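You operate a simulated robot arm through the tools that you are given. There is no shell and no other tool. Be economical: measure what you need, move in short steps, check, and stop when the job is done.

You run a simulated robot arm. Do the job below in one go: nothing can be reset, and whatever is moved stays where it is left.

JOB
Set the air meter to the figure on the green test gas can.
Fine: green plug in the check port, can valve well open, turn the span knob till the display fits; valve shut before the plug goes back.

It is judged by the outcome, as a careful person would: the job done as asked, and still so three seconds after it is handed in. It fails if anything else is knocked over, pushed out of place, dropped, spilled or broken.

ROBOT AND FRAMES
A 6-joint arm with a two-finger parallel gripper, fixed in place. Base frame: the origin is at the foot of the arm, x ahead of it, y to its left, z up; the work surface is at about z = 0.85. Units: m, degrees, N and s.
With the tool pointing down near the work surface it reaches from about 0.18 to 0.76 m from the base axis. Its first joint turns from -166.0 to 166.0 degrees. Payload 3.91 kg.
The tool frame sits at the grasp point between the pads (the TCP): z along the fingers, y along the line on which they close. The tips reach 0.03 m beyond it. The gripper opens to 0.11 m. The fingers are 0.02 m wide and 0.01 m thick; the gripper's body (0.048 by 0.112 m) begins 0.055 m behind the TCP.
Orientation is that of the tool frame in the base frame, as a unit quaternion [w, x, y, z]. With the fingers straight down and closing along the base's y, the tool's x points along the base's -x, its y along +y and its z along -z.

CONTROLS
- The arm moves only by the tool send_rows. Its argument "moves" is a list of rows, each an object (a shift or turn left out is 0, a gripper value left out holds the last) with "xyz": the shift along the base's x, y, z in units of 50 mm (1.0 is 50 mm), a list of three; "delta_rot": the turn, a rotation vector about the base's x, y, z in units of 4 degrees (1.0 is 4 degrees), a list of three; "fingers": the gripper command, from -1 (shut) to 1 (fully open), values between in proportion. In form: [{"xyz": [dx, dy, dz], "delta_rot": [wx, wy, wz], "fingers": fingers}, ...]. A call has 1 to 10 rows; each row shifts and turns the commanded pose from where the row before left it. A call with a number of a shift or a turn outside -1 to 1 is refused whole. A row lasts 0.2 s, in which the tool goes at most 0.05 m and 8.6 degrees; a call with a longer step from one row to the next is refused whole, and so is a gripper value outside its range. A pose out of reach is approached as far as the arm can. The call stops where the force on the tool passes 50 N (or 10 N more than at its start, if that is more) or the arm is blocked; 0.2 s more then pass. The fingers move at their own pace (about 0.045 m/s each) and stop on an object; they squeeze with about 26 N. The grip force told is the motor's: it shows also when the fingers shut on nothing. Time passes only in rows, and 0.2 s behind the last, so rows that do not move let the fingers close. The reply holds the time, the measured pose of the TCP, the force on the tool along the base axes, the opening and the grip force, in the units named above and with some noise, with the torque about the TCP (base axes, N m) and any sound that the robot's microphone picked up.
- Cameras (640 x 400 px; columns grow to the right, rows downward): "scene" is fixed at [0.221, -0.649, 1.8004]; the picture's right is [0.97, 0.22, 0.00], its down [0.21, -0.92, -0.33] and it looks along [-0.07, 0.32, -0.94] (base axes); focal length 316 px, centre (320, 200). "wrist" rides on the gripper at [0.071, 0.022, -0.107] in the tool frame; the picture's right is [-0.29, 0.96, 0.00], its down [-0.76, -0.23, -0.61] and it looks along [-0.58, -0.18, 0.79] (tool axes); focal length 243 px, centre (320, 200). There is no depth. A picture from a camera that has moved, and an enlarged one, comes with that camera's place and axes in the base frame and with its lens.
- camera(camera): a new picture of that camera. It takes no simulated time.
- raise_lower(by): slides the trunk up (or, below 0, down) by that many m; the arm rides with it, the base frame stays. It gives what a move gives, with no picture.
- zoom(camera, box): a new picture of the part [left, top, right, bottom] of that camera's present view, enlarged. It takes no simulated time.
- sign_off(): hands the job in; it is judged then, once.

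Work in short steps. Places have to be worked out from the pictures, the camera data and where the tool is seen: move nearer, look again, correct. Check each grasp and each placing, and mend what went wrong. You have 120 turns and 64 pictures in all, those below and enlarged ones among them. Open the gripper and draw the arm clear of the work before you hand the job in, unless the task says otherwise; then end with one line.

The tools are called as name(argument=value, ...) on one line, values as JSON. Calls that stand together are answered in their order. send_rows: Moves the arm, as the interface text tells. Its arguments: {"type":"object","properties":{"moves":{"type":"array","items":{"type":"object","properties":{"xyz":{"type":"array","items":{"type":"number"}},"delta_rot":{"type":"array","items":{"type":"number"}},"fingers":{"type":"number"}}}}},"required":["moves"]} The other tools are called the same way: raise_lower (by) slides the trunk up or down; camera (camera) takes a picture; zoom (camera, box) takes an enlarged picture of a part of a camera's view; sign_off () hands the job in.

At the start:

```text
time_s: 0.0
position: [0.1996, -0.2572, 1.3271]
ee_rot: [0.0, 0.0, 1.0, 0.0]
ft_force: [0.0, 0.1, 1.0]
ft_torque: [0.0, 0.0, -0.04]
finger_gap: 0.1101
grip_force: 0.2
trunk travel left (down, up): [-0.525, 0.065]
```

scene: 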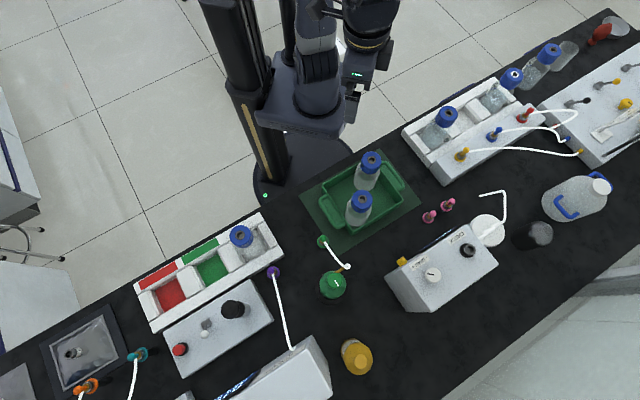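
wrist: 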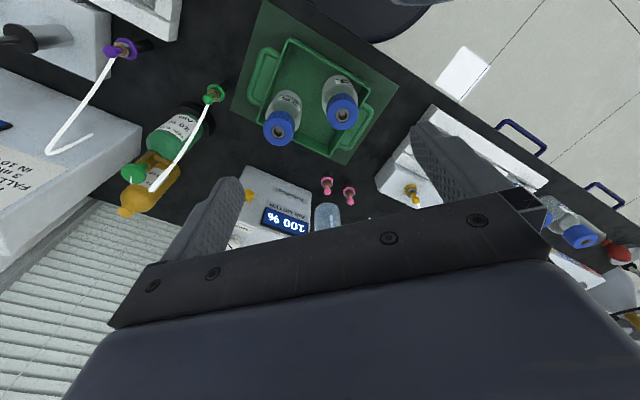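

I'll look closer at the meter, the green can and its plug.

zoom(camera="scene", box=[370, 180, 530, 320])

zoom(camera="scene", box=[290, 220, 400, 390])

zoom(camera="wrist", box=[80, 60, 360, 260])

```text
2.86 times, centred on (450, 250) of scene
camera zoom: at [0.221, -0.649, 1.8004], right [0.97, 0.22, 0.0], down [0.21, -0.92, -0.33], along [-0.07, 0.32, -0.94], focal length 904 px, centre (-51, 57)
```

zoom: 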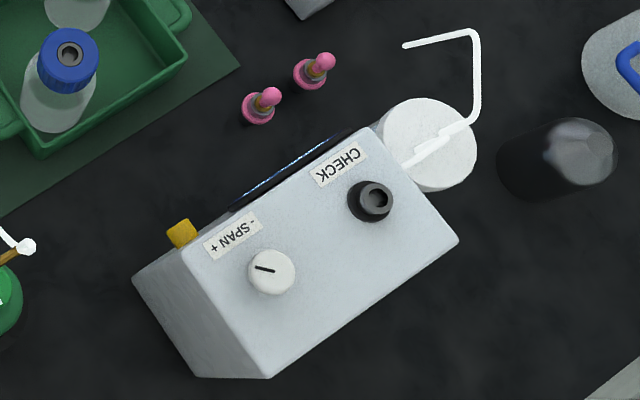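

```text
2.35 times, centred on (345, 305) of scene
camera zoom: at [0.221, -0.649, 1.8004], right [0.97, 0.22, 0.0], down [0.21, -0.92, -0.33], along [-0.07, 0.32, -0.94], focal length 744 px, centre (261, -47)
```

zoom: 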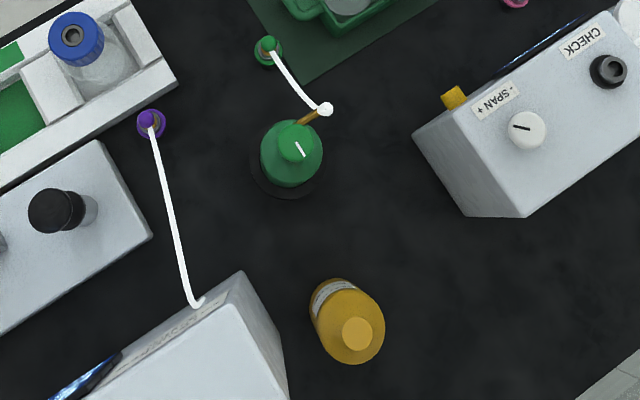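

```text
2.00 times, centred on (220, 160) of wrist
camera zoom: at [0.1278, -0.2357, 1.4341], right [0.29, 0.96, 0.0], down [0.76, -0.23, 0.61], along [0.58, -0.18, -0.79], focal length 485 px, centre (520, 280)
```

zoom: 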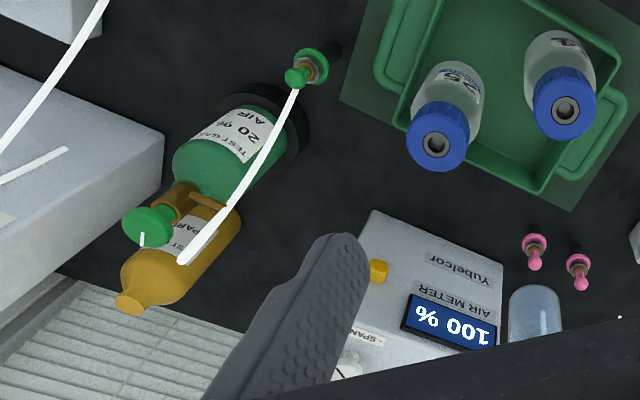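

The can label seems to read "20.x %"; I zoom in more to be sure, and look at the plug.

zoom(camera="wrist", box=[140, 80, 240, 200])

zoom(camera="scene", box=[300, 225, 370, 305])

```text
3.33 times, centred on (190, 140) of wrist
camera zoom: at [0.1278, -0.2357, 1.4341], right [0.29, 0.96, 0.0], down [0.76, -0.23, 0.61], along [0.58, -0.18, -0.79], focal length 809 px, centre (753, 400)
```

zoom: 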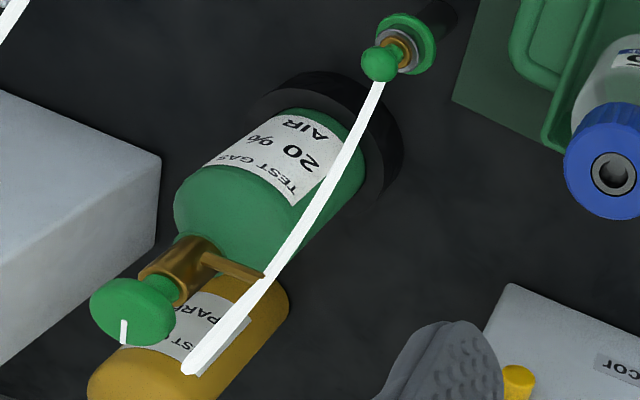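

```text
5.00 times, centred on (335, 265) of scene
camera zoom: at [0.221, -0.649, 1.8004], right [0.97, 0.22, 0.0], down [0.21, -0.92, -0.33], along [-0.07, 0.32, -0.94], focal length 1582 px, centre (245, -125)
```

zoom: 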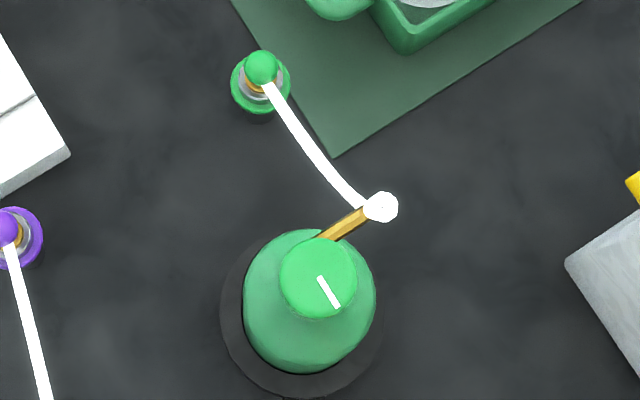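

Target figure: 20 %. Triangulating both views puts the plug ball at about (0.189, -0.471, 0.966), the valve knob at (0.238, -0.583, 1.10). I move above the plug, with partly open fingers, and look.

send_rows(moves=[{"xyz": [-0.037, -0.713, -0.55], "fingers": 0.0}, {"xyz": [-0.037, -0.713, -0.55]}, {"xyz": [-0.037, -0.713, -0.55]}, {"xyz": [-0.037, -0.713, -0.55]}, {"xyz": [-0.037, -0.713, -0.55]}, {"xyz": [-0.037, -0.713, -0.55]}, {}])

camera(camera="wrist")

camera(camera="scene")

```text
time_s: 1.6
position: [0.1863, -0.4714, 1.1633]
ee_rot: [0.0, 0.0, 1.0, 0.0]
ft_force: [-0.2, -0.1, -0.6]
ft_torque: [0.0, -0.02, 0.01]
finger_gap: 0.0549
grip_force: 0.0
trunk travel left (down, up): [-0.525, 0.065]
```

```text
56 pictures are left
camera wrist: at [0.1153, -0.4497, 1.2697], right [0.29, 0.96, 0.0], down [0.76, -0.23, 0.61], along [0.58, -0.18, -0.79], focal length 243 px, centre (320, 200)
```

wrist: 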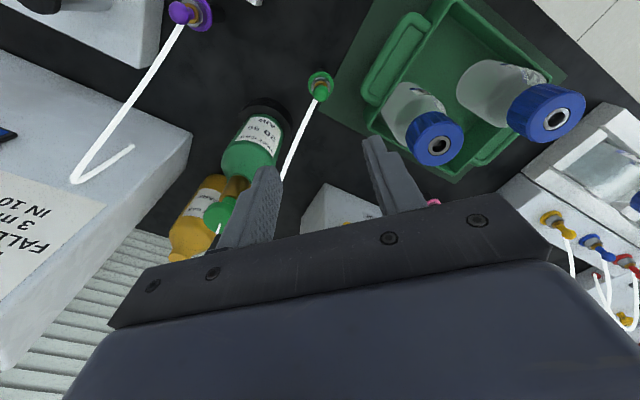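

```text
55 pictures are left
```

scene: 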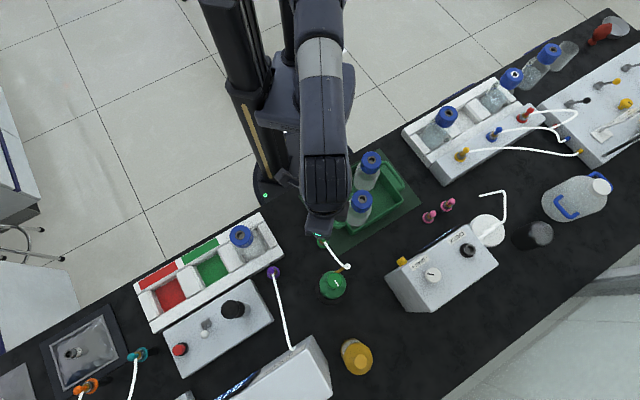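

The wrist view confirms the plug at (0.189, -0.471, 0.966). I turn the gripper 40° so the fingers straddle the hose, and descend part way.

send_rows(moves=[{"xyz": [0.005, 0, -0.2], "delta_rot": [0, 0, -1]}, {"xyz": [0.005, 0, -0.2], "delta_rot": [0, 0, -1]}, {"xyz": [0.005, 0, -0.2], "delta_rot": [0, 0, -1]}, {"xyz": [0.005, 0, -0.2], "delta_rot": [0, 0, -1]}, {"xyz": [0.005, 0, -0.2], "delta_rot": [0, 0, -1]}, {"xyz": [0.005, 0, -0.2], "delta_rot": [0, 0, -1]}, {"xyz": [0.005, 0, -0.2], "delta_rot": [0, 0, -1]}, {"xyz": [0.005, 0, -0.2], "delta_rot": [0, 0, -1]}, {"xyz": [0.005, 0, -0.2], "delta_rot": [0, 0, -1]}, {"xyz": [0.005, 0, -0.2], "delta_rot": [0, 0, -1]}])

camera(camera="wrist")

```text
time_s: 3.8
position: [0.1908, -0.4718, 1.0605]
ee_rot: [0.0, 0.343, 0.939, 0.001]
ft_force: [0.3, -0.1, 0.3]
ft_torque: [0.02, -0.03, 0.02]
finger_gap: 0.0547
grip_force: 0.0
trunk travel left (down, up): [-0.525, 0.065]
```

```text
54 pictures are left
camera wrist: at [0.1497, -0.4088, 1.1679], right [0.84, 0.55, 0.0], down [0.43, -0.67, 0.61], along [0.33, -0.51, -0.79], focal length 243 px, centre (320, 200)
```

wrist: 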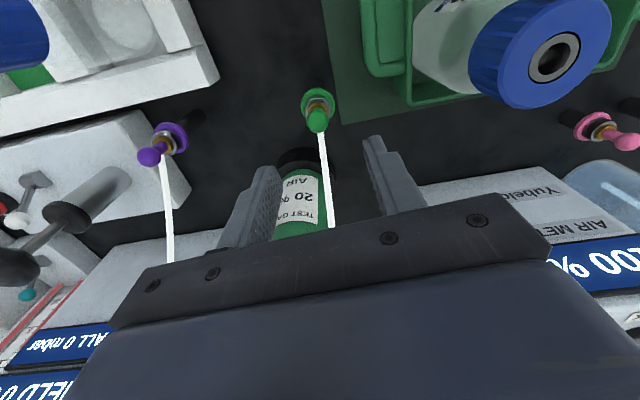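

Aligned. I descend so the pads meet the ball (TCP about 0.970) and close.

send_rows(moves=[{"xyz": [-0.015, 0.01, -0.45]}, {"xyz": [-0.015, 0.01, -0.45]}, {"xyz": [0, 0, -0.45]}, {"xyz": [0, 0, -0.45]}, {"fingers": -1}, {}, {}, {}])

camera(camera="wrist")

```text
time_s: 5.6
position: [0.1894, -0.4699, 0.9698]
ee_rot: [0.0, 0.342, 0.94, -0.001]
ft_force: [-0.4, 0.1, 1.0]
ft_torque: [-0.01, -0.01, 0.04]
finger_gap: 0.0176
grip_force: 26.0
trunk travel left (down, up): [-0.525, 0.065]
```

```text
53 pictures are left
camera wrist: at [0.1486, -0.4075, 1.0771], right [0.84, 0.55, 0.0], down [0.43, -0.66, 0.61], along [0.33, -0.51, -0.79], focal length 243 px, centre (320, 200)
```

wrist: 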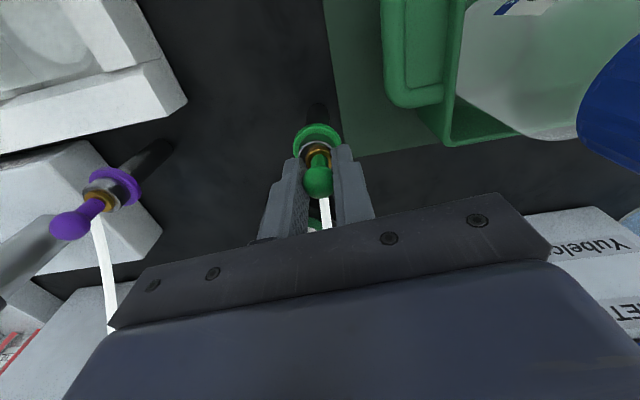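

The plug is gripped (17.6 mm). I lift it slowly.

send_rows(moves=[{"xyz": [0, 0, 0.2]}, {"xyz": [0, 0, 0.2]}, {"xyz": [0, 0, 0.2]}, {"xyz": [0, 0, 0.3]}, {"xyz": [0, 0, 0.3]}, {"xyz": [0, 0, 0.4]}, {"xyz": [0, 0, 0.4]}])

camera(camera="wrist")

camera(camera="scene")

```text
time_s: 7.2
position: [0.1871, -0.4691, 1.0729]
ee_rot: [0.0, 0.342, 0.94, 0.0]
ft_force: [0.1, -0.2, -0.1]
ft_torque: [-0.02, 0.02, -0.03]
finger_gap: 0.0179
grip_force: 26.4
trunk travel left (down, up): [-0.525, 0.065]
```

```text
52 pictures are left
camera wrist: at [0.1474, -0.4075, 1.1798], right [0.84, 0.55, 0.0], down [0.43, -0.66, 0.61], along [0.33, -0.51, -0.79], focal length 243 px, centre (320, 200)
```

wrist: 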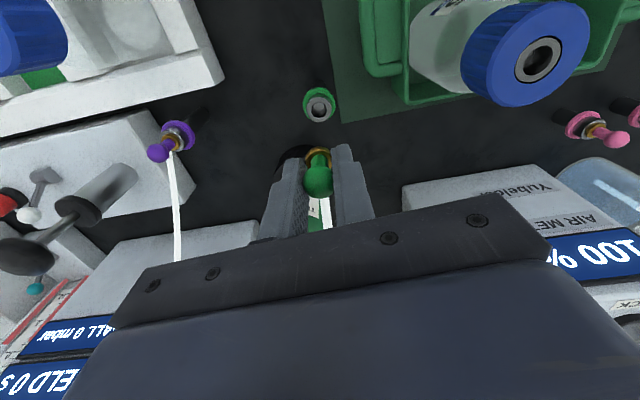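

```text
51 pictures are left
```

scene: 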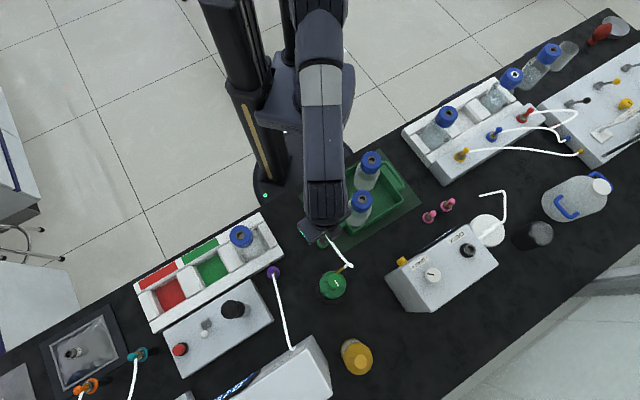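

The plug is out; the rest socket is at about (0.187, -0.470, 0.93). I carry the plug toward the meter, high, while watching hose pull.

send_rows(moves=[{"xyz": [0.45, 0.1, 0.2], "delta_rot": [0, 0, 1]}, {"xyz": [0.45, 0.1, 0.2], "delta_rot": [0, 0, 1]}, {"xyz": [0.45, 0.1, 0.2], "delta_rot": [0, 0, 1]}, {"xyz": [0.45, 0.1, 0.2], "delta_rot": [0, 0, 1]}, {"xyz": [0.45, 0.1, 0.2], "delta_rot": [0, 0, 1]}, {"xyz": [0.45, 0.1, 0.2], "delta_rot": [0, 0, 1]}, {"xyz": [0.45, 0.1, 0.2], "delta_rot": [0, 0, 1]}, {"xyz": [0.45, 0.1, 0], "delta_rot": [0, 0, 1]}, {"xyz": [0.45, 0.1, 0], "delta_rot": [0, 0, 1]}, {"xyz": [0.45, 0.1, 0], "delta_rot": [0, 0, 1]}])

camera(camera="wrist")

camera(camera="scene")

```text
time_s: 9.4
position: [0.4132, -0.4203, 1.142]
ee_rot: [0.0, -0.001, 1.0, 0.0]
ft_force: [-0.2, 0.0, -0.5]
ft_torque: [0.0, 0.03, -0.01]
finger_gap: 0.0179
grip_force: 26.4
trunk travel left (down, up): [-0.525, 0.065]
```

```text
50 pictures are left
camera wrist: at [0.3427, -0.3999, 1.2494], right [0.29, 0.96, 0.0], down [0.76, -0.23, 0.61], along [0.58, -0.18, -0.79], focal length 243 px, centre (320, 200)
```

wrist: 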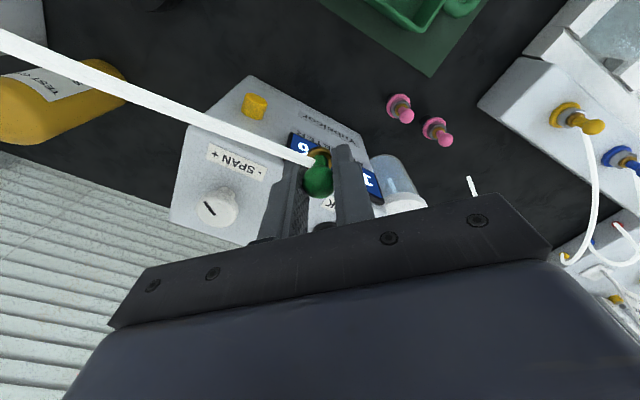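

```text
49 pictures are left
```

scene: 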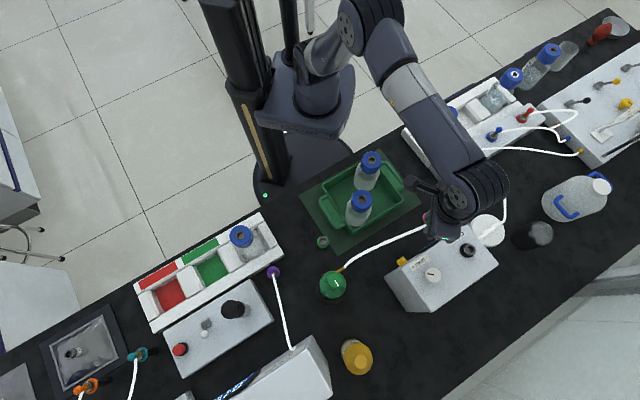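

No hose pull. Knob triangulates to about (0.446, -0.523, 1.088), so the meter is tall; the port should be near (0.526, -0.444). I shift left/up so the wrist camera can see the port for triangulation.

send_rows(moves=[{"xyz": [0.1, 0.3, 0.3]}, {"xyz": [0.4, 0.35, 0.3]}, {"xyz": [0.4, 0.35, 0]}, {"xyz": [0.4, 0.35, 0]}, {"xyz": [0.2, 0.3, 0]}, {}])

camera(camera="wrist")

```text
time_s: 10.8
position: [0.4896, -0.3374, 1.1711]
ee_rot: [-0.001, -0.001, 1.0, 0.0]
ft_force: [0.5, 0.0, -0.6]
ft_torque: [0.02, 0.01, -0.01]
finger_gap: 0.018
grip_force: 25.5
trunk travel left (down, up): [-0.525, 0.065]
```

```text
48 pictures are left
camera wrist: at [0.4175, -0.317, 1.2797], right [0.29, 0.96, 0.0], down [0.76, -0.23, 0.61], along [0.58, -0.18, -0.79], focal length 243 px, centre (320, 200)
```

wrist: 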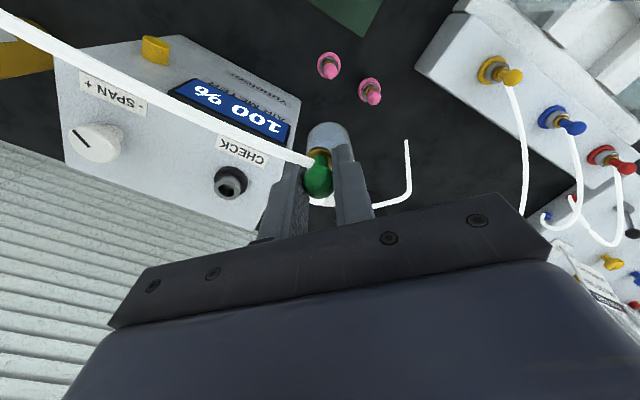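

I zoom for an exact port position.

zoom(camera="wrist", box=[50, 30, 310, 230])

zoom(camera="scene", box=[420, 220, 500, 290])

```text
2.00 times, centred on (180, 130) of wrist
camera zoom: at [0.4175, -0.317, 1.2797], right [0.29, 0.96, 0.0], down [0.76, -0.23, 0.61], along [0.58, -0.18, -0.79], focal length 485 px, centre (600, 340)
```

zoom: 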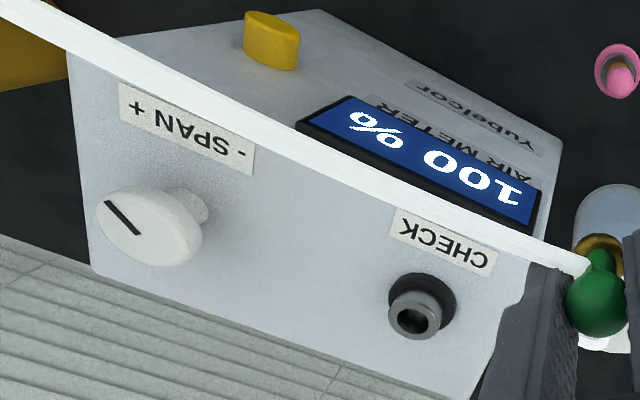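

```text
5.71 times, centred on (460, 255) of scene
camera zoom: at [0.221, -0.649, 1.8004], right [0.97, 0.22, 0.0], down [0.21, -0.92, -0.33], along [-0.07, 0.32, -0.94], focal length 1808 px, centre (-480, -114)
```

zoom: 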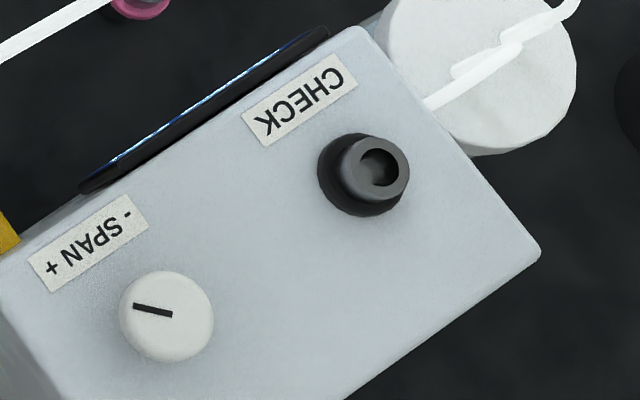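

The port rim triangulates to about (0.523, -0.444, 1.081), vertical. I move the plug over it at z 1.172 and look.

send_rows(moves=[{"xyz": [0.167, -0.533, 0]}, {"xyz": [0.167, -0.533, 0]}, {"xyz": [0.167, -0.533, 0]}, {"xyz": [0.167, -0.533, 0]}, {}])

zoom(camera="wrist", box=[220, 50, 420, 250])

zoom(camera="scene", box=[400, 170, 540, 310])

```text
time_s: 12.0
position: [0.5179, -0.4354, 1.1701]
ee_rot: [0.001, 0.0, 1.0, 0.0]
ft_force: [-0.3, -0.1, -0.9]
ft_torque: [-0.01, 0.04, 0.0]
finger_gap: 0.0179
grip_force: 26.6
out of reach, approached as far as the arm can: row 4
trunk travel left (down, up): [-0.525, 0.065]
```

```text
2.00 times, centred on (320, 150) of wrist
camera zoom: at [0.4469, -0.4144, 1.2776], right [0.29, 0.96, 0.0], down [0.76, -0.23, 0.61], along [0.58, -0.18, -0.79], focal length 485 px, centre (320, 300)
```

zoom: 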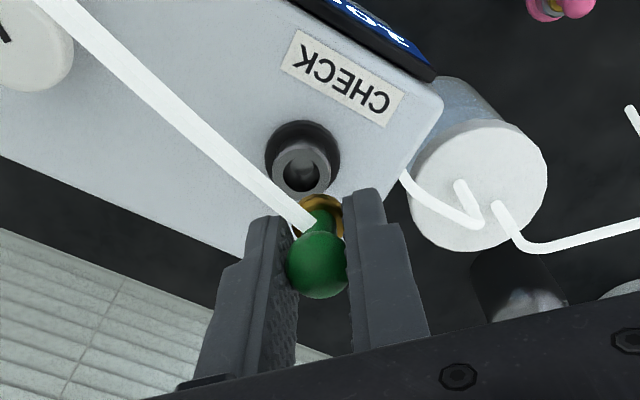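

```text
2.86 times, centred on (470, 240) of scene
camera zoom: at [0.221, -0.649, 1.8004], right [0.97, 0.22, 0.0], down [0.21, -0.92, -0.33], along [-0.07, 0.32, -0.94], focal length 904 px, centre (-109, 86)
```

zoom: 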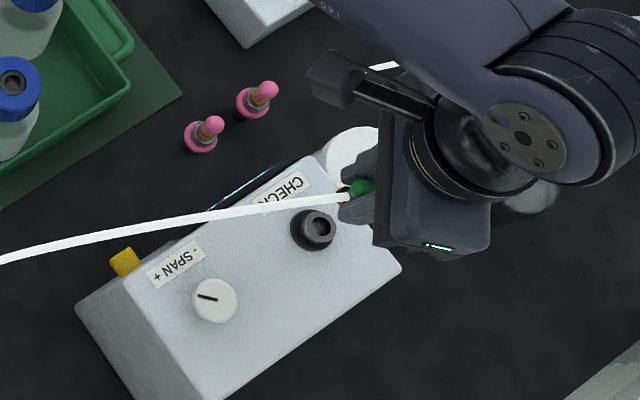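

Reach is limited at this height; port refined to (0.5225, -0.446, 1.078). I raise the trunk to gain reach, then come down over it.

raise_lower(by=0.06)

```text
time_s: 13.0
position: [0.5179, -0.4351, 1.2312]
ee_rot: [0.0, 0.001, 1.0, 0.0]
ft_force: [-0.2, -0.6, -0.1]
ft_torque: [-0.02, 0.01, 0.0]
finger_gap: 0.0176
grip_force: 25.9
trunk travel left (down, up): [-0.585, 0.005]
```

Now go down to z≈1.172 over the port.

send_rows(moves=[{"xyz": [0, 0, -0.59]}, {"xyz": [0.045, -0.11, -0.59]}, {"xyz": [0.045, -0.11, 0]}, {}])

zoom(camera="wrist", box=[220, 50, 420, 250])

```text
time_s: 14.0
position: [0.5214, -0.4455, 1.1727]
ee_rot: [0.001, 0.0, 1.0, 0.0]
ft_force: [-0.9, 0.3, -0.6]
ft_torque: [0.02, 0.04, 0.0]
finger_gap: 0.0178
grip_force: 25.8
trunk travel left (down, up): [-0.585, 0.005]
```

```text
2.00 times, centred on (320, 150) of wrist
camera zoom: at [0.4509, -0.425, 1.2794], right [0.29, 0.96, 0.0], down [0.76, -0.23, 0.61], along [0.58, -0.18, -0.79], focal length 485 px, centre (320, 300)
```

zoom: 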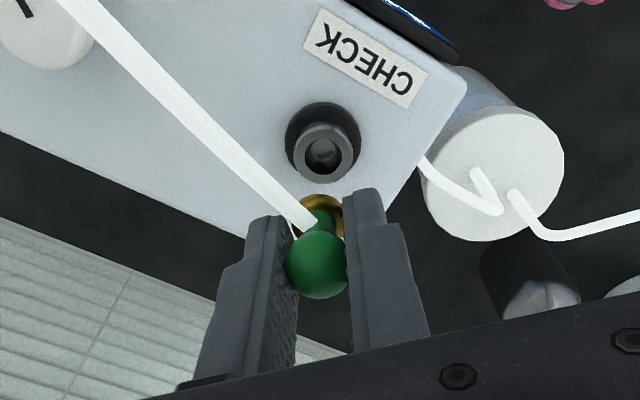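

The plug is within ~2 mm; I correct by (+1.5, +1.2) mm and descend partially, watching force.

send_rows(moves=[{"xyz": [0.03, 0.024, 0]}, {"xyz": [0, 0, -0.2]}, {"xyz": [0, 0, -0.2]}, {}])

zoom(camera="wrist", box=[260, 80, 380, 200])

zoom(camera="scene", box=[420, 200, 520, 290])

```text
time_s: 15.0
position: [0.5259, -0.4442, 1.1513]
ee_rot: [-0.001, 0.0, 1.0, 0.0]
ft_force: [-0.5, -0.1, -0.6]
ft_torque: [-0.02, 0.0, -0.01]
finger_gap: 0.0173
grip_force: 26.1
trunk travel left (down, up): [-0.585, 0.005]
```

```text
3.33 times, centred on (320, 140) of wrist
camera zoom: at [0.4533, -0.4234, 1.2593], right [0.29, 0.96, 0.0], down [0.76, -0.23, 0.61], along [0.58, -0.18, -0.79], focal length 809 px, centre (320, 400)
```

zoom: 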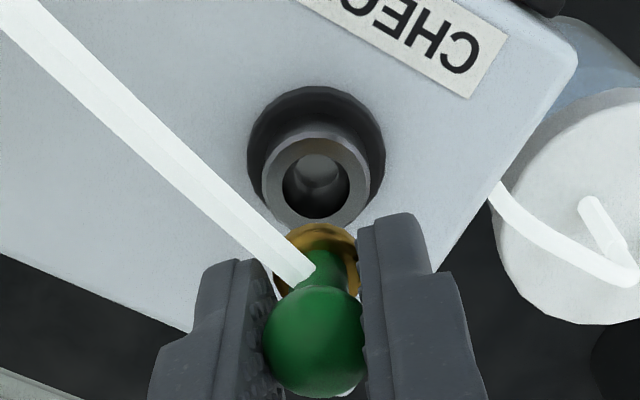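

```text
4.44 times, centred on (470, 245) of scene
camera zoom: at [0.221, -0.649, 1.8004], right [0.97, 0.22, 0.0], down [0.21, -0.92, -0.33], along [-0.07, 0.32, -0.94], focal length 1406 px, centre (-347, 0)
```

zoom: 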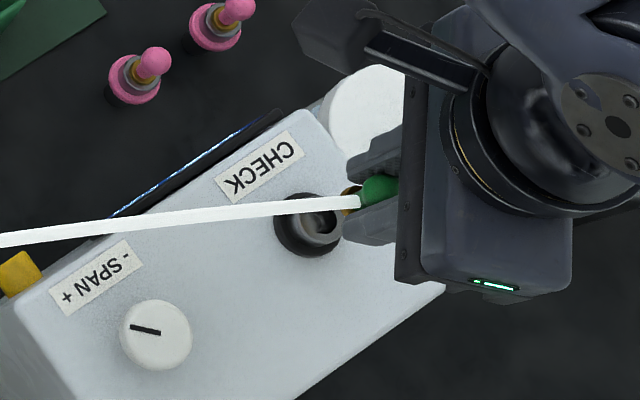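

Alignment computes to within 1 mm. I continue down in small steps.

send_rows(moves=[{"xyz": [0, 0, -0.15]}, {"xyz": [0, 0, -0.15]}, {}])

zoom(camera="wrist", box=[260, 80, 380, 200])

```text
time_s: 15.8
position: [0.5236, -0.4437, 1.1365]
ee_rot: [0.001, 0.0, 1.0, -0.001]
ft_force: [0.2, 0.5, 0.0]
ft_torque: [0.01, -0.02, -0.01]
finger_gap: 0.0177
grip_force: 25.7
trunk travel left (down, up): [-0.585, 0.005]
```

```text
3.33 times, centred on (320, 140) of wrist
camera zoom: at [0.4528, -0.423, 1.244], right [0.29, 0.96, 0.0], down [0.76, -0.23, 0.61], along [0.58, -0.18, -0.79], focal length 809 px, centre (320, 400)
```

zoom: 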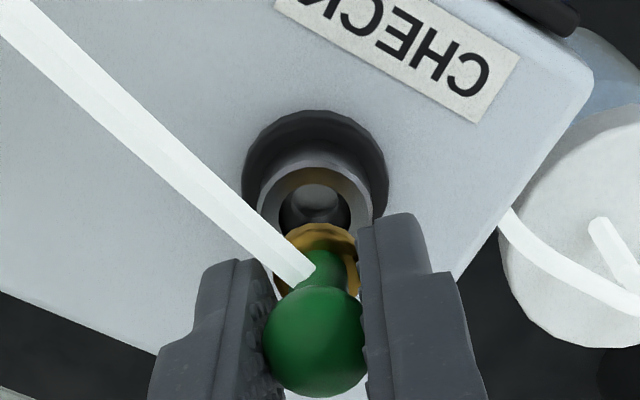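

Still aligned, no contact. Continue down to ~1.12.

send_rows(moves=[{"xyz": [0, 0, -0.1]}, {"xyz": [0, 0, -0.1]}, {"xyz": [0, 0, -0.1]}, {}])

zoom(camera="wrist", box=[260, 80, 380, 200])

```text
time_s: 16.8
position: [0.5246, -0.445, 1.1211]
ee_rot: [0.0, 0.001, 1.0, 0.0]
ft_force: [-0.3, 0.6, -1.1]
ft_torque: [0.01, -0.04, 0.04]
finger_gap: 0.018
grip_force: 26.7
trunk travel left (down, up): [-0.585, 0.005]
```

```text
3.33 times, centred on (320, 140) of wrist
camera zoom: at [0.4528, -0.4232, 1.2287], right [0.29, 0.96, 0.0], down [0.76, -0.23, 0.61], along [0.58, -0.18, -0.79], focal length 809 px, centre (320, 400)
```

zoom: 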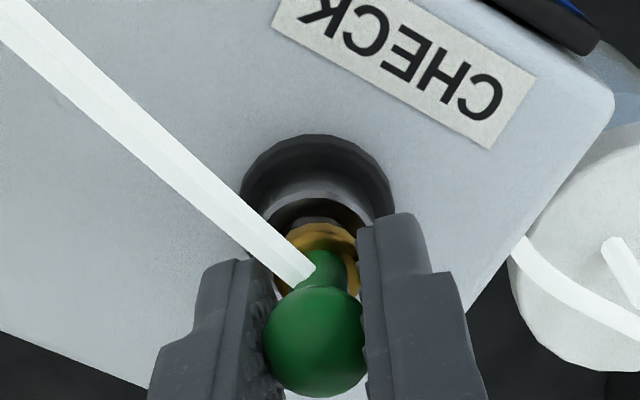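

The plug is entering the port. I continue until resistance is felt.

send_rows(moves=[{"xyz": [0, 0, -0.06]}, {"xyz": [0, 0, -0.06]}, {"xyz": [0, 0, -0.06]}, {}])

zoom(camera="wrist", box=[260, 80, 380, 200])

```text
time_s: 17.8
position: [0.5237, -0.4448, 1.1147]
ee_rot: [0.002, 0.0, 1.0, -0.001]
ft_force: [4.6, -2.2, 16.4]
ft_torque: [0.02, -0.05, -0.02]
finger_gap: 0.0176
grip_force: 26.4
trunk travel left (down, up): [-0.585, 0.005]
```

```text
3.33 times, centred on (320, 140) of wrist
camera zoom: at [0.452, -0.4231, 1.2223], right [0.29, 0.96, 0.0], down [0.76, -0.23, 0.61], along [0.59, -0.18, -0.79], focal length 809 px, centre (320, 400)
```

zoom: 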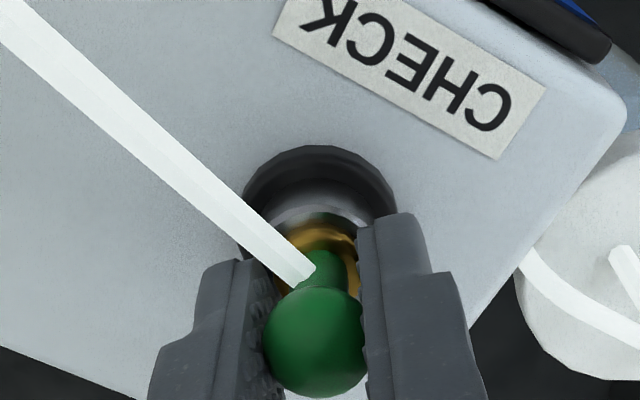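

16 N upward at 1.115: seat or snug contact. A little more push to see whether it clicks home.

send_rows(moves=[{"xyz": [0, 0, -0.05]}, {"xyz": [0, 0, -0.05]}, {}])

```text
time_s: 18.6
position: [0.5236, -0.4442, 1.1144]
ee_rot: [0.004, 0.001, 1.0, -0.005]
ft_force: [4.8, -3.1, 43.7]
ft_torque: [0.35, 0.03, 0.14]
finger_gap: 0.0177
grip_force: 25.8
trunk travel left (down, up): [-0.585, 0.005]
```

Hard stop at 1.114. I relieve the push, then look before releasing.

send_rows(moves=[{"xyz": [0, 0, 0.08]}, {"xyz": [0, 0, 0.08]}, {}])

zoom(camera="wrist", box=[260, 80, 380, 200])

zoom(camera="scene", box=[420, 200, 520, 290])

```text
time_s: 19.4
position: [0.5235, -0.4445, 1.1134]
ee_rot: [0.0, 0.0, 1.0, 0.001]
ft_force: [2.8, -2.5, 8.4]
ft_torque: [-0.2, -0.11, 0.03]
finger_gap: 0.0176
grip_force: 26.2
trunk travel left (down, up): [-0.585, 0.005]
```

```text
3.33 times, centred on (320, 140) of wrist
camera zoom: at [0.4524, -0.4235, 1.2215], right [0.29, 0.96, 0.0], down [0.76, -0.23, 0.61], along [0.58, -0.18, -0.8], focal length 809 px, centre (320, 400)
```

zoom: 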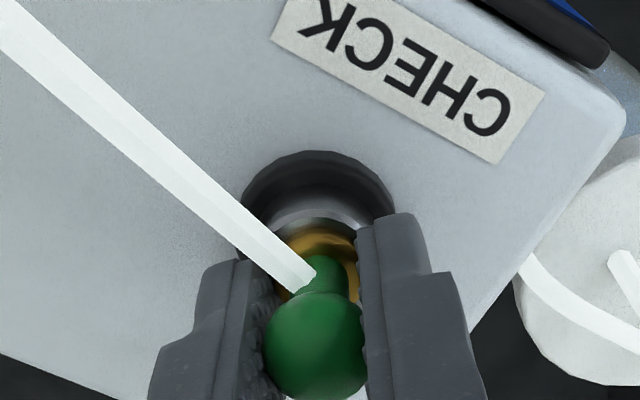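

```text
4.44 times, centred on (470, 245) of scene
camera zoom: at [0.221, -0.649, 1.8004], right [0.97, 0.22, 0.0], down [0.21, -0.92, -0.33], along [-0.07, 0.32, -0.94], focal length 1406 px, centre (-347, 0)
```

zoom: 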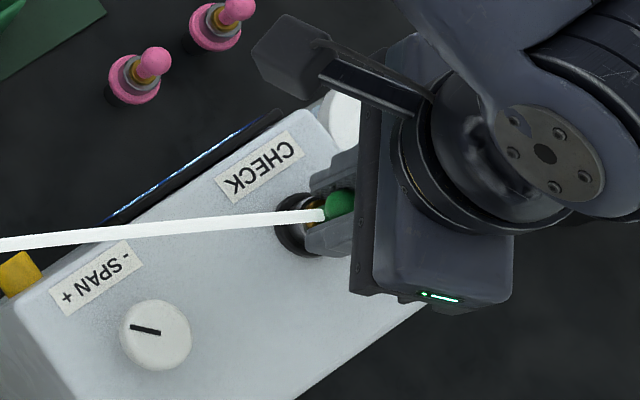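

It looks seated: the collar is within the rim. I release slightly and check.

send_rows(moves=[{"fingers": -0.5}, {"fingers": -0.3}, {}, {}])

zoom(camera="wrist", box=[240, 60, 400, 220])

```text
time_s: 20.4
position: [0.5237, -0.4453, 1.1143]
ee_rot: [0.0, 0.0, 1.0, 0.0]
ft_force: [0.0, -0.1, 0.2]
ft_torque: [0.03, -0.04, 0.02]
finger_gap: 0.0383
grip_force: 0.1
trunk travel left (down, up): [-0.585, 0.005]
```

```text
2.50 times, centred on (320, 140) of wrist
camera zoom: at [0.4527, -0.4238, 1.2225], right [0.29, 0.96, 0.0], down [0.76, -0.23, 0.61], along [0.58, -0.18, -0.79], focal length 606 px, centre (320, 350)
```

zoom: 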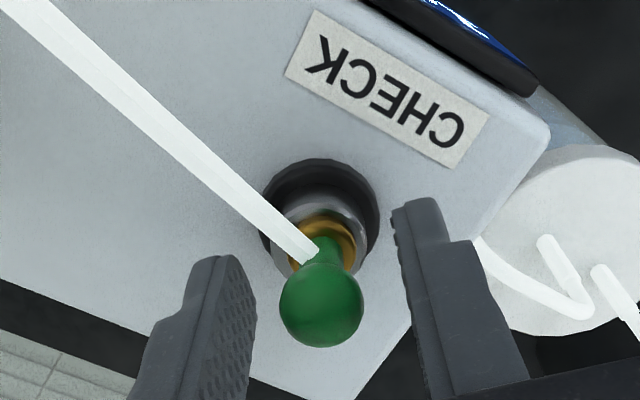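

The plug is seated in the port. I rise clear of the hose and travel to above the valve knob.

send_rows(moves=[{"xyz": [0, 0, 0.5]}, {"xyz": [0, 0, 0.8]}, {"xyz": [0, 0, 0.7]}, {"xyz": [-0.81, -0.394, 0], "fingers": 0.1}, {"xyz": [-0.81, -0.394, 0]}, {"xyz": [-0.81, -0.394, 0]}, {"xyz": [-0.81, -0.394, 0]}, {"xyz": [-0.81, -0.394, 0]}, {"xyz": [-0.81, -0.394, 0]}, {"xyz": [-0.81, -0.394, 0]}])

camera(camera="wrist")

camera(camera="scene")

```text
time_s: 22.6
position: [0.2389, -0.5845, 1.2165]
ee_rot: [0.0, 0.0, 1.0, 0.001]
ft_force: [0.3, -0.1, 0.1]
ft_torque: [-0.01, 0.0, 0.06]
finger_gap: 0.0604
grip_force: 0.0
trunk travel left (down, up): [-0.585, 0.005]
```

```text
34 pictures are left
camera wrist: at [0.1683, -0.5635, 1.3239], right [0.29, 0.96, 0.0], down [0.76, -0.23, 0.61], along [0.58, -0.18, -0.79], focal length 243 px, centre (320, 200)
```

wrist: 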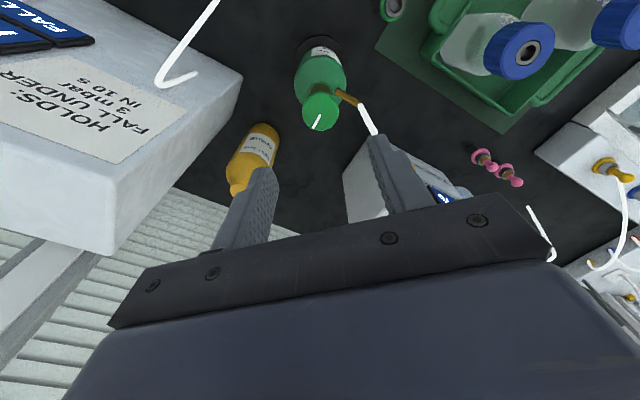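

```text
33 pictures are left
```

scene: 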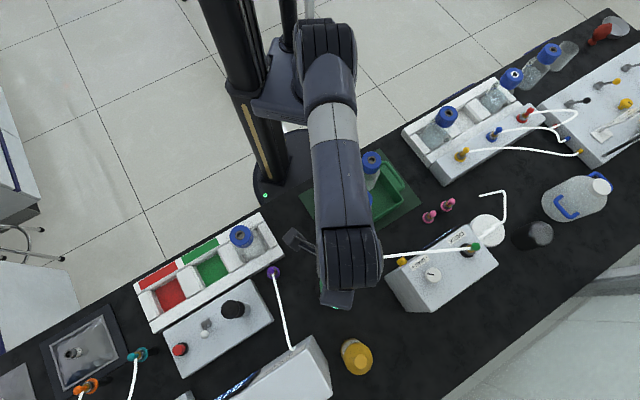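

I zoom on the valve to judge knob and nozzle heights.

zoom(camera="wrist", box=[270, 40, 390, 150])

```text
3.64 times, centred on (330, 95) of wrist
camera zoom: at [0.1683, -0.5635, 1.3239], right [0.29, 0.96, 0.0], down [0.76, -0.23, 0.61], along [0.58, -0.18, -0.79], focal length 882 px, centre (284, 582)
```

zoom: 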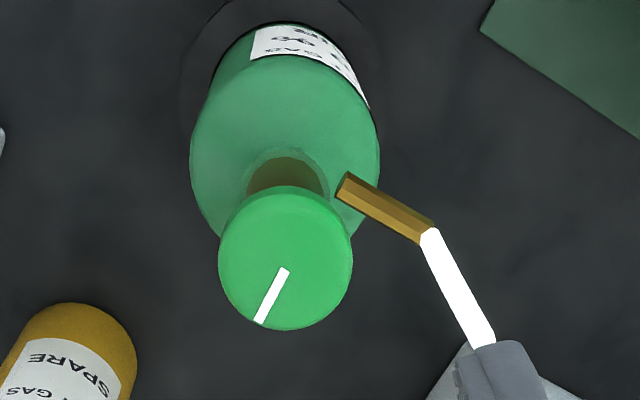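

Knob top is at about (0.235, -0.584, 1.099), nozzle lower at z≈1.06. I descend with a 48 mm opening, tips staying above the nozzle, and close on the knob.

send_rows(moves=[{"xyz": [-0.036, 0, -0.5], "fingers": -0.1}, {"xyz": [-0.036, 0, -0.5]}, {"xyz": [0, 0, -0.5]}, {"xyz": [0, 0, -0.5]}, {"xyz": [0, 0, -0.2]}, {"fingers": -1}, {}, {}])

zoom(camera="wrist", box=[220, 80, 420, 260])

```text
time_s: 24.4
position: [0.237, -0.5827, 1.106]
ee_rot: [0.0, 0.001, 1.0, 0.0]
ft_force: [-0.8, 7.3, -1.9]
ft_torque: [0.24, -0.13, 0.01]
finger_gap: 0.0335
grip_force: 45.0
trunk travel left (down, up): [-0.585, 0.005]
```

```text
2.22 times, centred on (320, 170) of wrist
camera zoom: at [0.1661, -0.5622, 1.2121], right [0.29, 0.96, 0.0], down [0.76, -0.23, 0.61], along [0.58, -0.18, -0.79], focal length 539 px, centre (320, 267)
```

zoom: 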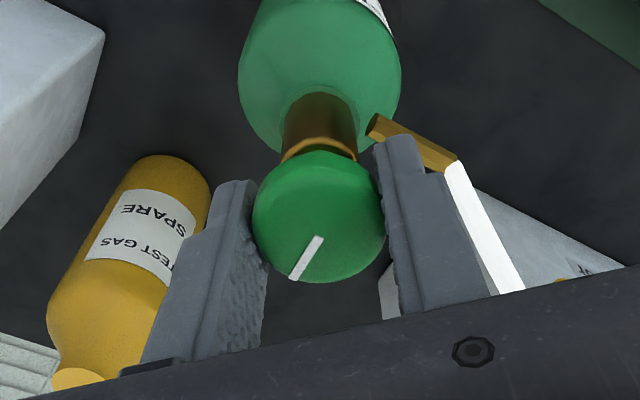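

Gripped, but 7 N sideways shows ~1–2 mm off-centre. I reopen, recentre by (-2.5, +1.5) mm and close again.

send_rows(moves=[{"fingers": -0.15}, {}, {"xyz": [-0.05, 0.03, 0]}, {"fingers": -1}, {}, {}])

```text
time_s: 25.8
position: [0.2344, -0.5845, 1.1054]
ee_rot: [0.0, 0.0, 1.0, 0.0]
ft_force: [-0.4, -2.5, 0.2]
ft_torque: [-0.19, 0.04, 0.0]
finger_gap: 0.0332
grip_force: 45.0
trunk travel left (down, up): [-0.585, 0.005]
```

Well centred now. I turn counter-clockwise 40°.

send_rows(moves=[{"delta_rot": [0, 0, 1]}, {"delta_rot": [0, 0, 1]}, {"delta_rot": [0, 0, 1]}, {"delta_rot": [0, 0, 1]}, {"delta_rot": [0, 0, 1]}, {"delta_rot": [0, 0, 1]}, {"delta_rot": [0, 0, 1]}, {"delta_rot": [0, 0, 1]}, {"delta_rot": [0, 0, 1]}, {"delta_rot": [0, 0, 1]}])

camera(camera="wrist")

```text
time_s: 28.0
position: [0.2347, -0.5859, 1.1057]
ee_rot: [0.001, -0.342, 0.94, -0.001]
ft_force: [2.9, -29.8, 5.1]
ft_torque: [0.31, -0.61, -0.07]
finger_gap: 0.0335
grip_force: 45.0
trunk travel left (down, up): [-0.585, 0.005]
```

```text
30 pictures are left
camera wrist: at [0.166, -0.6143, 1.2123], right [-0.39, 0.92, 0.0], down [0.73, 0.31, 0.61], along [0.56, 0.24, -0.79], focal length 243 px, centre (320, 200)
```

wrist: 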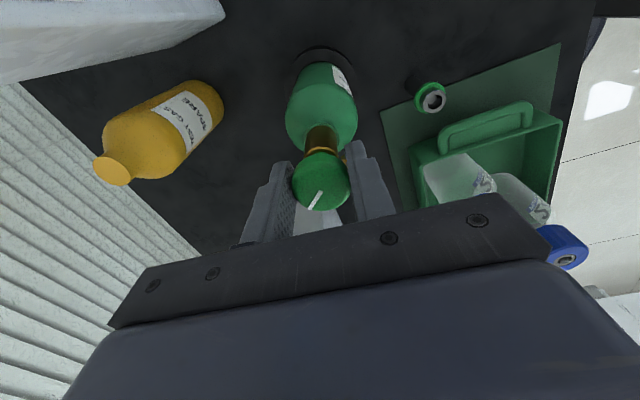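

The mark turned with the gripper, but ~30 N sideways has built up. I release to relieve it and check in the scene view.

send_rows(moves=[{"fingers": -0.15}, {}, {}])

zoom(camera="wrist", box=[240, 40, 440, 220])

zoom(camera="scene", box=[290, 220, 400, 330])

```text
time_s: 28.8
position: [0.2346, -0.5804, 1.1058]
ee_rot: [0.001, -0.342, 0.94, 0.0]
ft_force: [0.2, 0.9, 0.1]
ft_torque: [0.0, -0.04, 0.0]
finger_gap: 0.0468
grip_force: 0.0
trunk travel left (down, up): [-0.585, 0.005]
```

```text
2.22 times, centred on (340, 130) of wrist
camera zoom: at [0.166, -0.6105, 1.2125], right [-0.39, 0.92, 0.0], down [0.73, 0.31, 0.61], along [0.56, 0.24, -0.79], focal length 539 px, centre (276, 356)
```

zoom: 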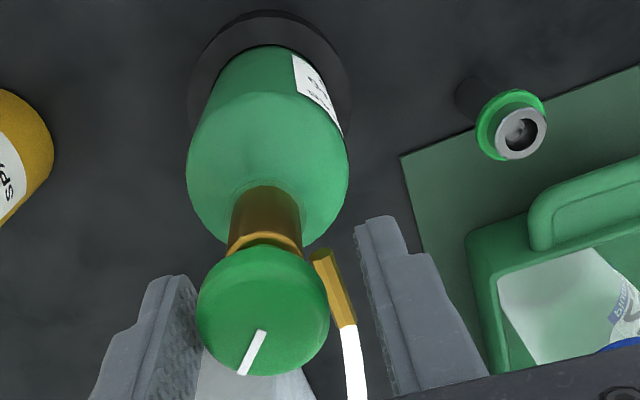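

```text
3.64 times, centred on (345, 275) of scene
camera zoom: at [0.221, -0.649, 1.8004], right [0.97, 0.22, 0.0], down [0.21, -0.92, -0.33], along [-0.07, 0.32, -0.94], focal length 1150 px, centre (229, -73)
```

zoom: 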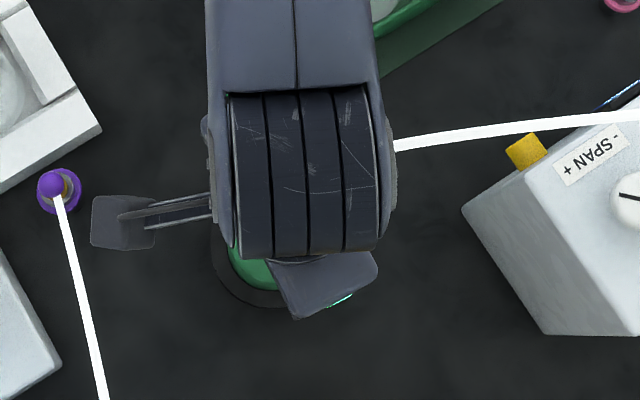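

Can and nozzle unmoved; the knob itself turned 40°. Knob centre (0.2347, -0.585) vs TCP y -0.5804: I shift -4.5 mm in y, regrip and turn another 40°.

send_rows(moves=[{"xyz": [0.003, -0.09, 0]}, {"fingers": -1}, {}, {}])

send_rows(moves=[{"delta_rot": [0, 0, 1]}, {"delta_rot": [0, 0, 1]}, {"delta_rot": [0, 0, 1]}, {"delta_rot": [0, 0, 1]}, {"delta_rot": [0, 0, 1]}, {"delta_rot": [0, 0, 1]}, {"delta_rot": [0, 0, 1]}, {"delta_rot": [0, 0, 1]}, {"delta_rot": [0, 0, 1]}, {"delta_rot": [0, 0, 1]}])

```text
time_s: 29.8
position: [0.2349, -0.5863, 1.1051]
ee_rot: [-0.001, -0.342, 0.94, 0.0]
ft_force: [-1.9, 1.7, -0.4]
ft_torque: [0.17, 0.05, 0.02]
finger_gap: 0.0336
grip_force: 45.2
trunk travel left (down, up): [-0.585, 0.005]
```

```text
time_s: 32.0
position: [0.2362, -0.5866, 1.1053]
ee_rot: [0.0, -0.643, 0.766, 0.0]
ft_force: [9.6, -7.6, -3.4]
ft_torque: [-0.06, -0.26, -0.06]
finger_gap: 0.0334
grip_force: 45.2
trunk travel left (down, up): [-0.585, 0.005]
```

80° open with little resistance. Another 40°.

send_rows(moves=[{"delta_rot": [0, 0, 1]}, {"delta_rot": [0, 0, 1]}, {"delta_rot": [0, 0, 1]}, {"delta_rot": [0, 0, 1]}, {"delta_rot": [0, 0, 1]}, {"delta_rot": [0, 0, 1]}, {"delta_rot": [0, 0, 1]}, {"delta_rot": [0, 0, 1]}, {"delta_rot": [0, 0, 1]}, {"delta_rot": [0, 0, 1]}])

camera(camera="wrist")

```text
time_s: 34.2
position: [0.2375, -0.5861, 1.1043]
ee_rot: [0.002, 0.762, -0.647, -0.002]
ft_force: [4.7, -14.8, 4.1]
ft_torque: [-0.17, 0.09, -0.02]
finger_gap: 0.0335
grip_force: 45.0
out of reach, approached as far as the arm can: row 5, 6, 7, 8, 9, 10
trunk travel left (down, up): [-0.585, 0.005]
```

```text
27 pictures are left
camera wrist: at [0.2284, -0.6608, 1.2125], right [-0.99, 0.13, 0.0], down [0.11, 0.79, 0.61], along [0.08, 0.6, -0.8], focal length 243 px, centre (320, 200)
```

wrist: 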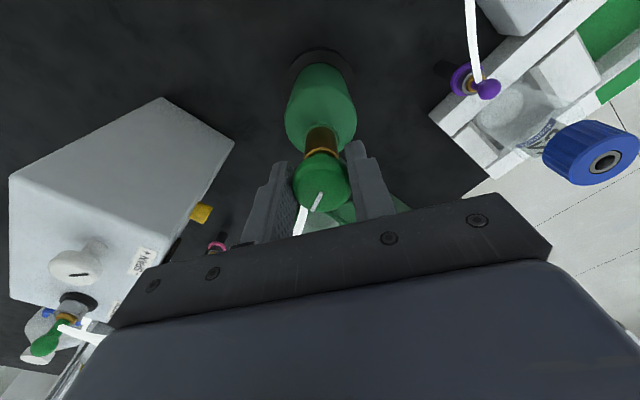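

Wrist limit reached at ~99° opened. I release, rise, wind the gripper back and will take another bite.

send_rows(moves=[{"fingers": -0.15}, {}, {"xyz": [0, 0, 0.5]}, {"xyz": [0, 0, 0.5], "delta_rot": [0, 0, -1]}, {"delta_rot": [0, 0, -1]}, {"delta_rot": [0, 0, -1]}, {"delta_rot": [0, 0, -1]}, {"delta_rot": [0, 0, -1]}, {"delta_rot": [0, 0, -1]}, {"delta_rot": [0, 0, -1]}])

send_rows(moves=[{"delta_rot": [0, 0, -1]}, {"delta_rot": [0, 0, -1]}, {"delta_rot": [0, 0, -1]}, {"delta_rot": [0, 0, -1]}, {"delta_rot": [0, 0, -1]}, {"delta_rot": [0, 0, -1]}, {"delta_rot": [0, 0, -1]}, {"delta_rot": [0, 0, -1]}, {"delta_rot": [0, 0, -1]}, {"delta_rot": [0, 0, -1]}])

send_rows(moves=[{"delta_rot": [0, 0, -1]}, {"delta_rot": [0, 0, -1]}, {"delta_rot": [0, 0, -1]}, {"delta_rot": [0, 0, -1]}, {"delta_rot": [0, 0, -1]}, {"delta_rot": [0, 0, -1]}, {"delta_rot": [0, 0, -1]}])

camera(camera="wrist")

```text
time_s: 36.4
position: [0.2374, -0.5855, 1.1557]
ee_rot: [-0.001, -0.583, 0.812, 0.002]
ft_force: [-0.1, 0.1, -0.6]
ft_torque: [0.01, 0.01, 0.01]
finger_gap: 0.0467
grip_force: 0.0
trunk travel left (down, up): [-0.585, 0.005]
```

```text
time_s: 38.6
position: [0.2374, -0.5854, 1.1556]
ee_rot: [-0.001, -0.271, 0.963, 0.001]
ft_force: [0.9, -0.6, 0.1]
ft_torque: [-0.03, 0.03, 0.01]
finger_gap: 0.0467
grip_force: 0.1
trunk travel left (down, up): [-0.585, 0.005]
```

```text
time_s: 40.2
position: [0.2379, -0.5841, 1.1543]
ee_rot: [-0.001, -0.03, 1.0, 0.001]
ft_force: [0.2, -0.2, -0.3]
ft_torque: [0.01, 0.03, 0.02]
finger_gap: 0.0469
grip_force: 0.0
trunk travel left (down, up): [-0.585, 0.005]
```

```text
26 pictures are left
camera wrist: at [0.1645, -0.5684, 1.2626], right [0.23, 0.97, 0.0], down [0.77, -0.19, 0.61], along [0.59, -0.14, -0.79], focal length 243 px, centre (320, 200)
```

wrist: 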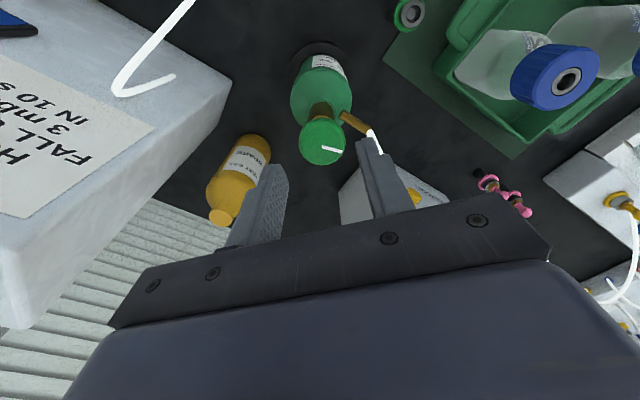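

The mark has moved ~100° counter-clockwise. I regrip and turn a further ~90°.

send_rows(moves=[{"xyz": [-0.03, -0.01, -0.5]}, {"xyz": [0, 0, -0.47]}, {}, {"fingers": -1}, {}, {}])

send_rows(moves=[{"delta_rot": [0, 0, 1]}, {"delta_rot": [0, 0, 1]}, {"delta_rot": [0, 0, 1]}, {"delta_rot": [0, 0, 1]}, {"delta_rot": [0, 0, 1]}, {"delta_rot": [0, 0, 1]}, {"delta_rot": [0, 0, 1]}, {"delta_rot": [0, 0, 1]}, {"delta_rot": [0, 0, 1]}, {"delta_rot": [0, 0, 1]}])

```text
time_s: 41.6
position: [0.2372, -0.5845, 1.1065]
ee_rot: [-0.001, -0.03, 1.0, 0.003]
ft_force: [-2.9, 16.6, -3.9]
ft_torque: [0.51, 0.07, -0.03]
finger_gap: 0.0337
grip_force: 45.2
trunk travel left (down, up): [-0.585, 0.005]
```

```text
time_s: 43.8
position: [0.2369, -0.5831, 1.1075]
ee_rot: [-0.002, -0.371, 0.928, 0.002]
ft_force: [5.6, 23.6, -17.4]
ft_torque: [0.2, -0.06, 0.01]
finger_gap: 0.0333
grip_force: 45.1
trunk travel left (down, up): [-0.585, 0.005]
```

Side load 23 N; I shift +2.5 mm in y to relieve and continue turning.

send_rows(moves=[{"xyz": [0, 0.03, -0.02]}, {"xyz": [0, 0.02, 0], "delta_rot": [0, 0, 1]}, {"delta_rot": [0, 0, 1]}, {"delta_rot": [0, 0, 1]}, {"delta_rot": [0, 0, 1]}, {"delta_rot": [0, 0, 1]}, {"delta_rot": [0, 0, 1]}, {"delta_rot": [0, 0, 1]}, {"delta_rot": [0, 0, 1]}, {"delta_rot": [0, 0, 1]}])

```text
time_s: 46.0
position: [0.2366, -0.584, 1.1082]
ee_rot: [-0.002, -0.64, 0.769, 0.0]
ft_force: [12.9, -8.1, 8.5]
ft_torque: [-0.06, -0.18, -0.54]
finger_gap: 0.0336
grip_force: 45.3
trunk travel left (down, up): [-0.585, 0.005]
```

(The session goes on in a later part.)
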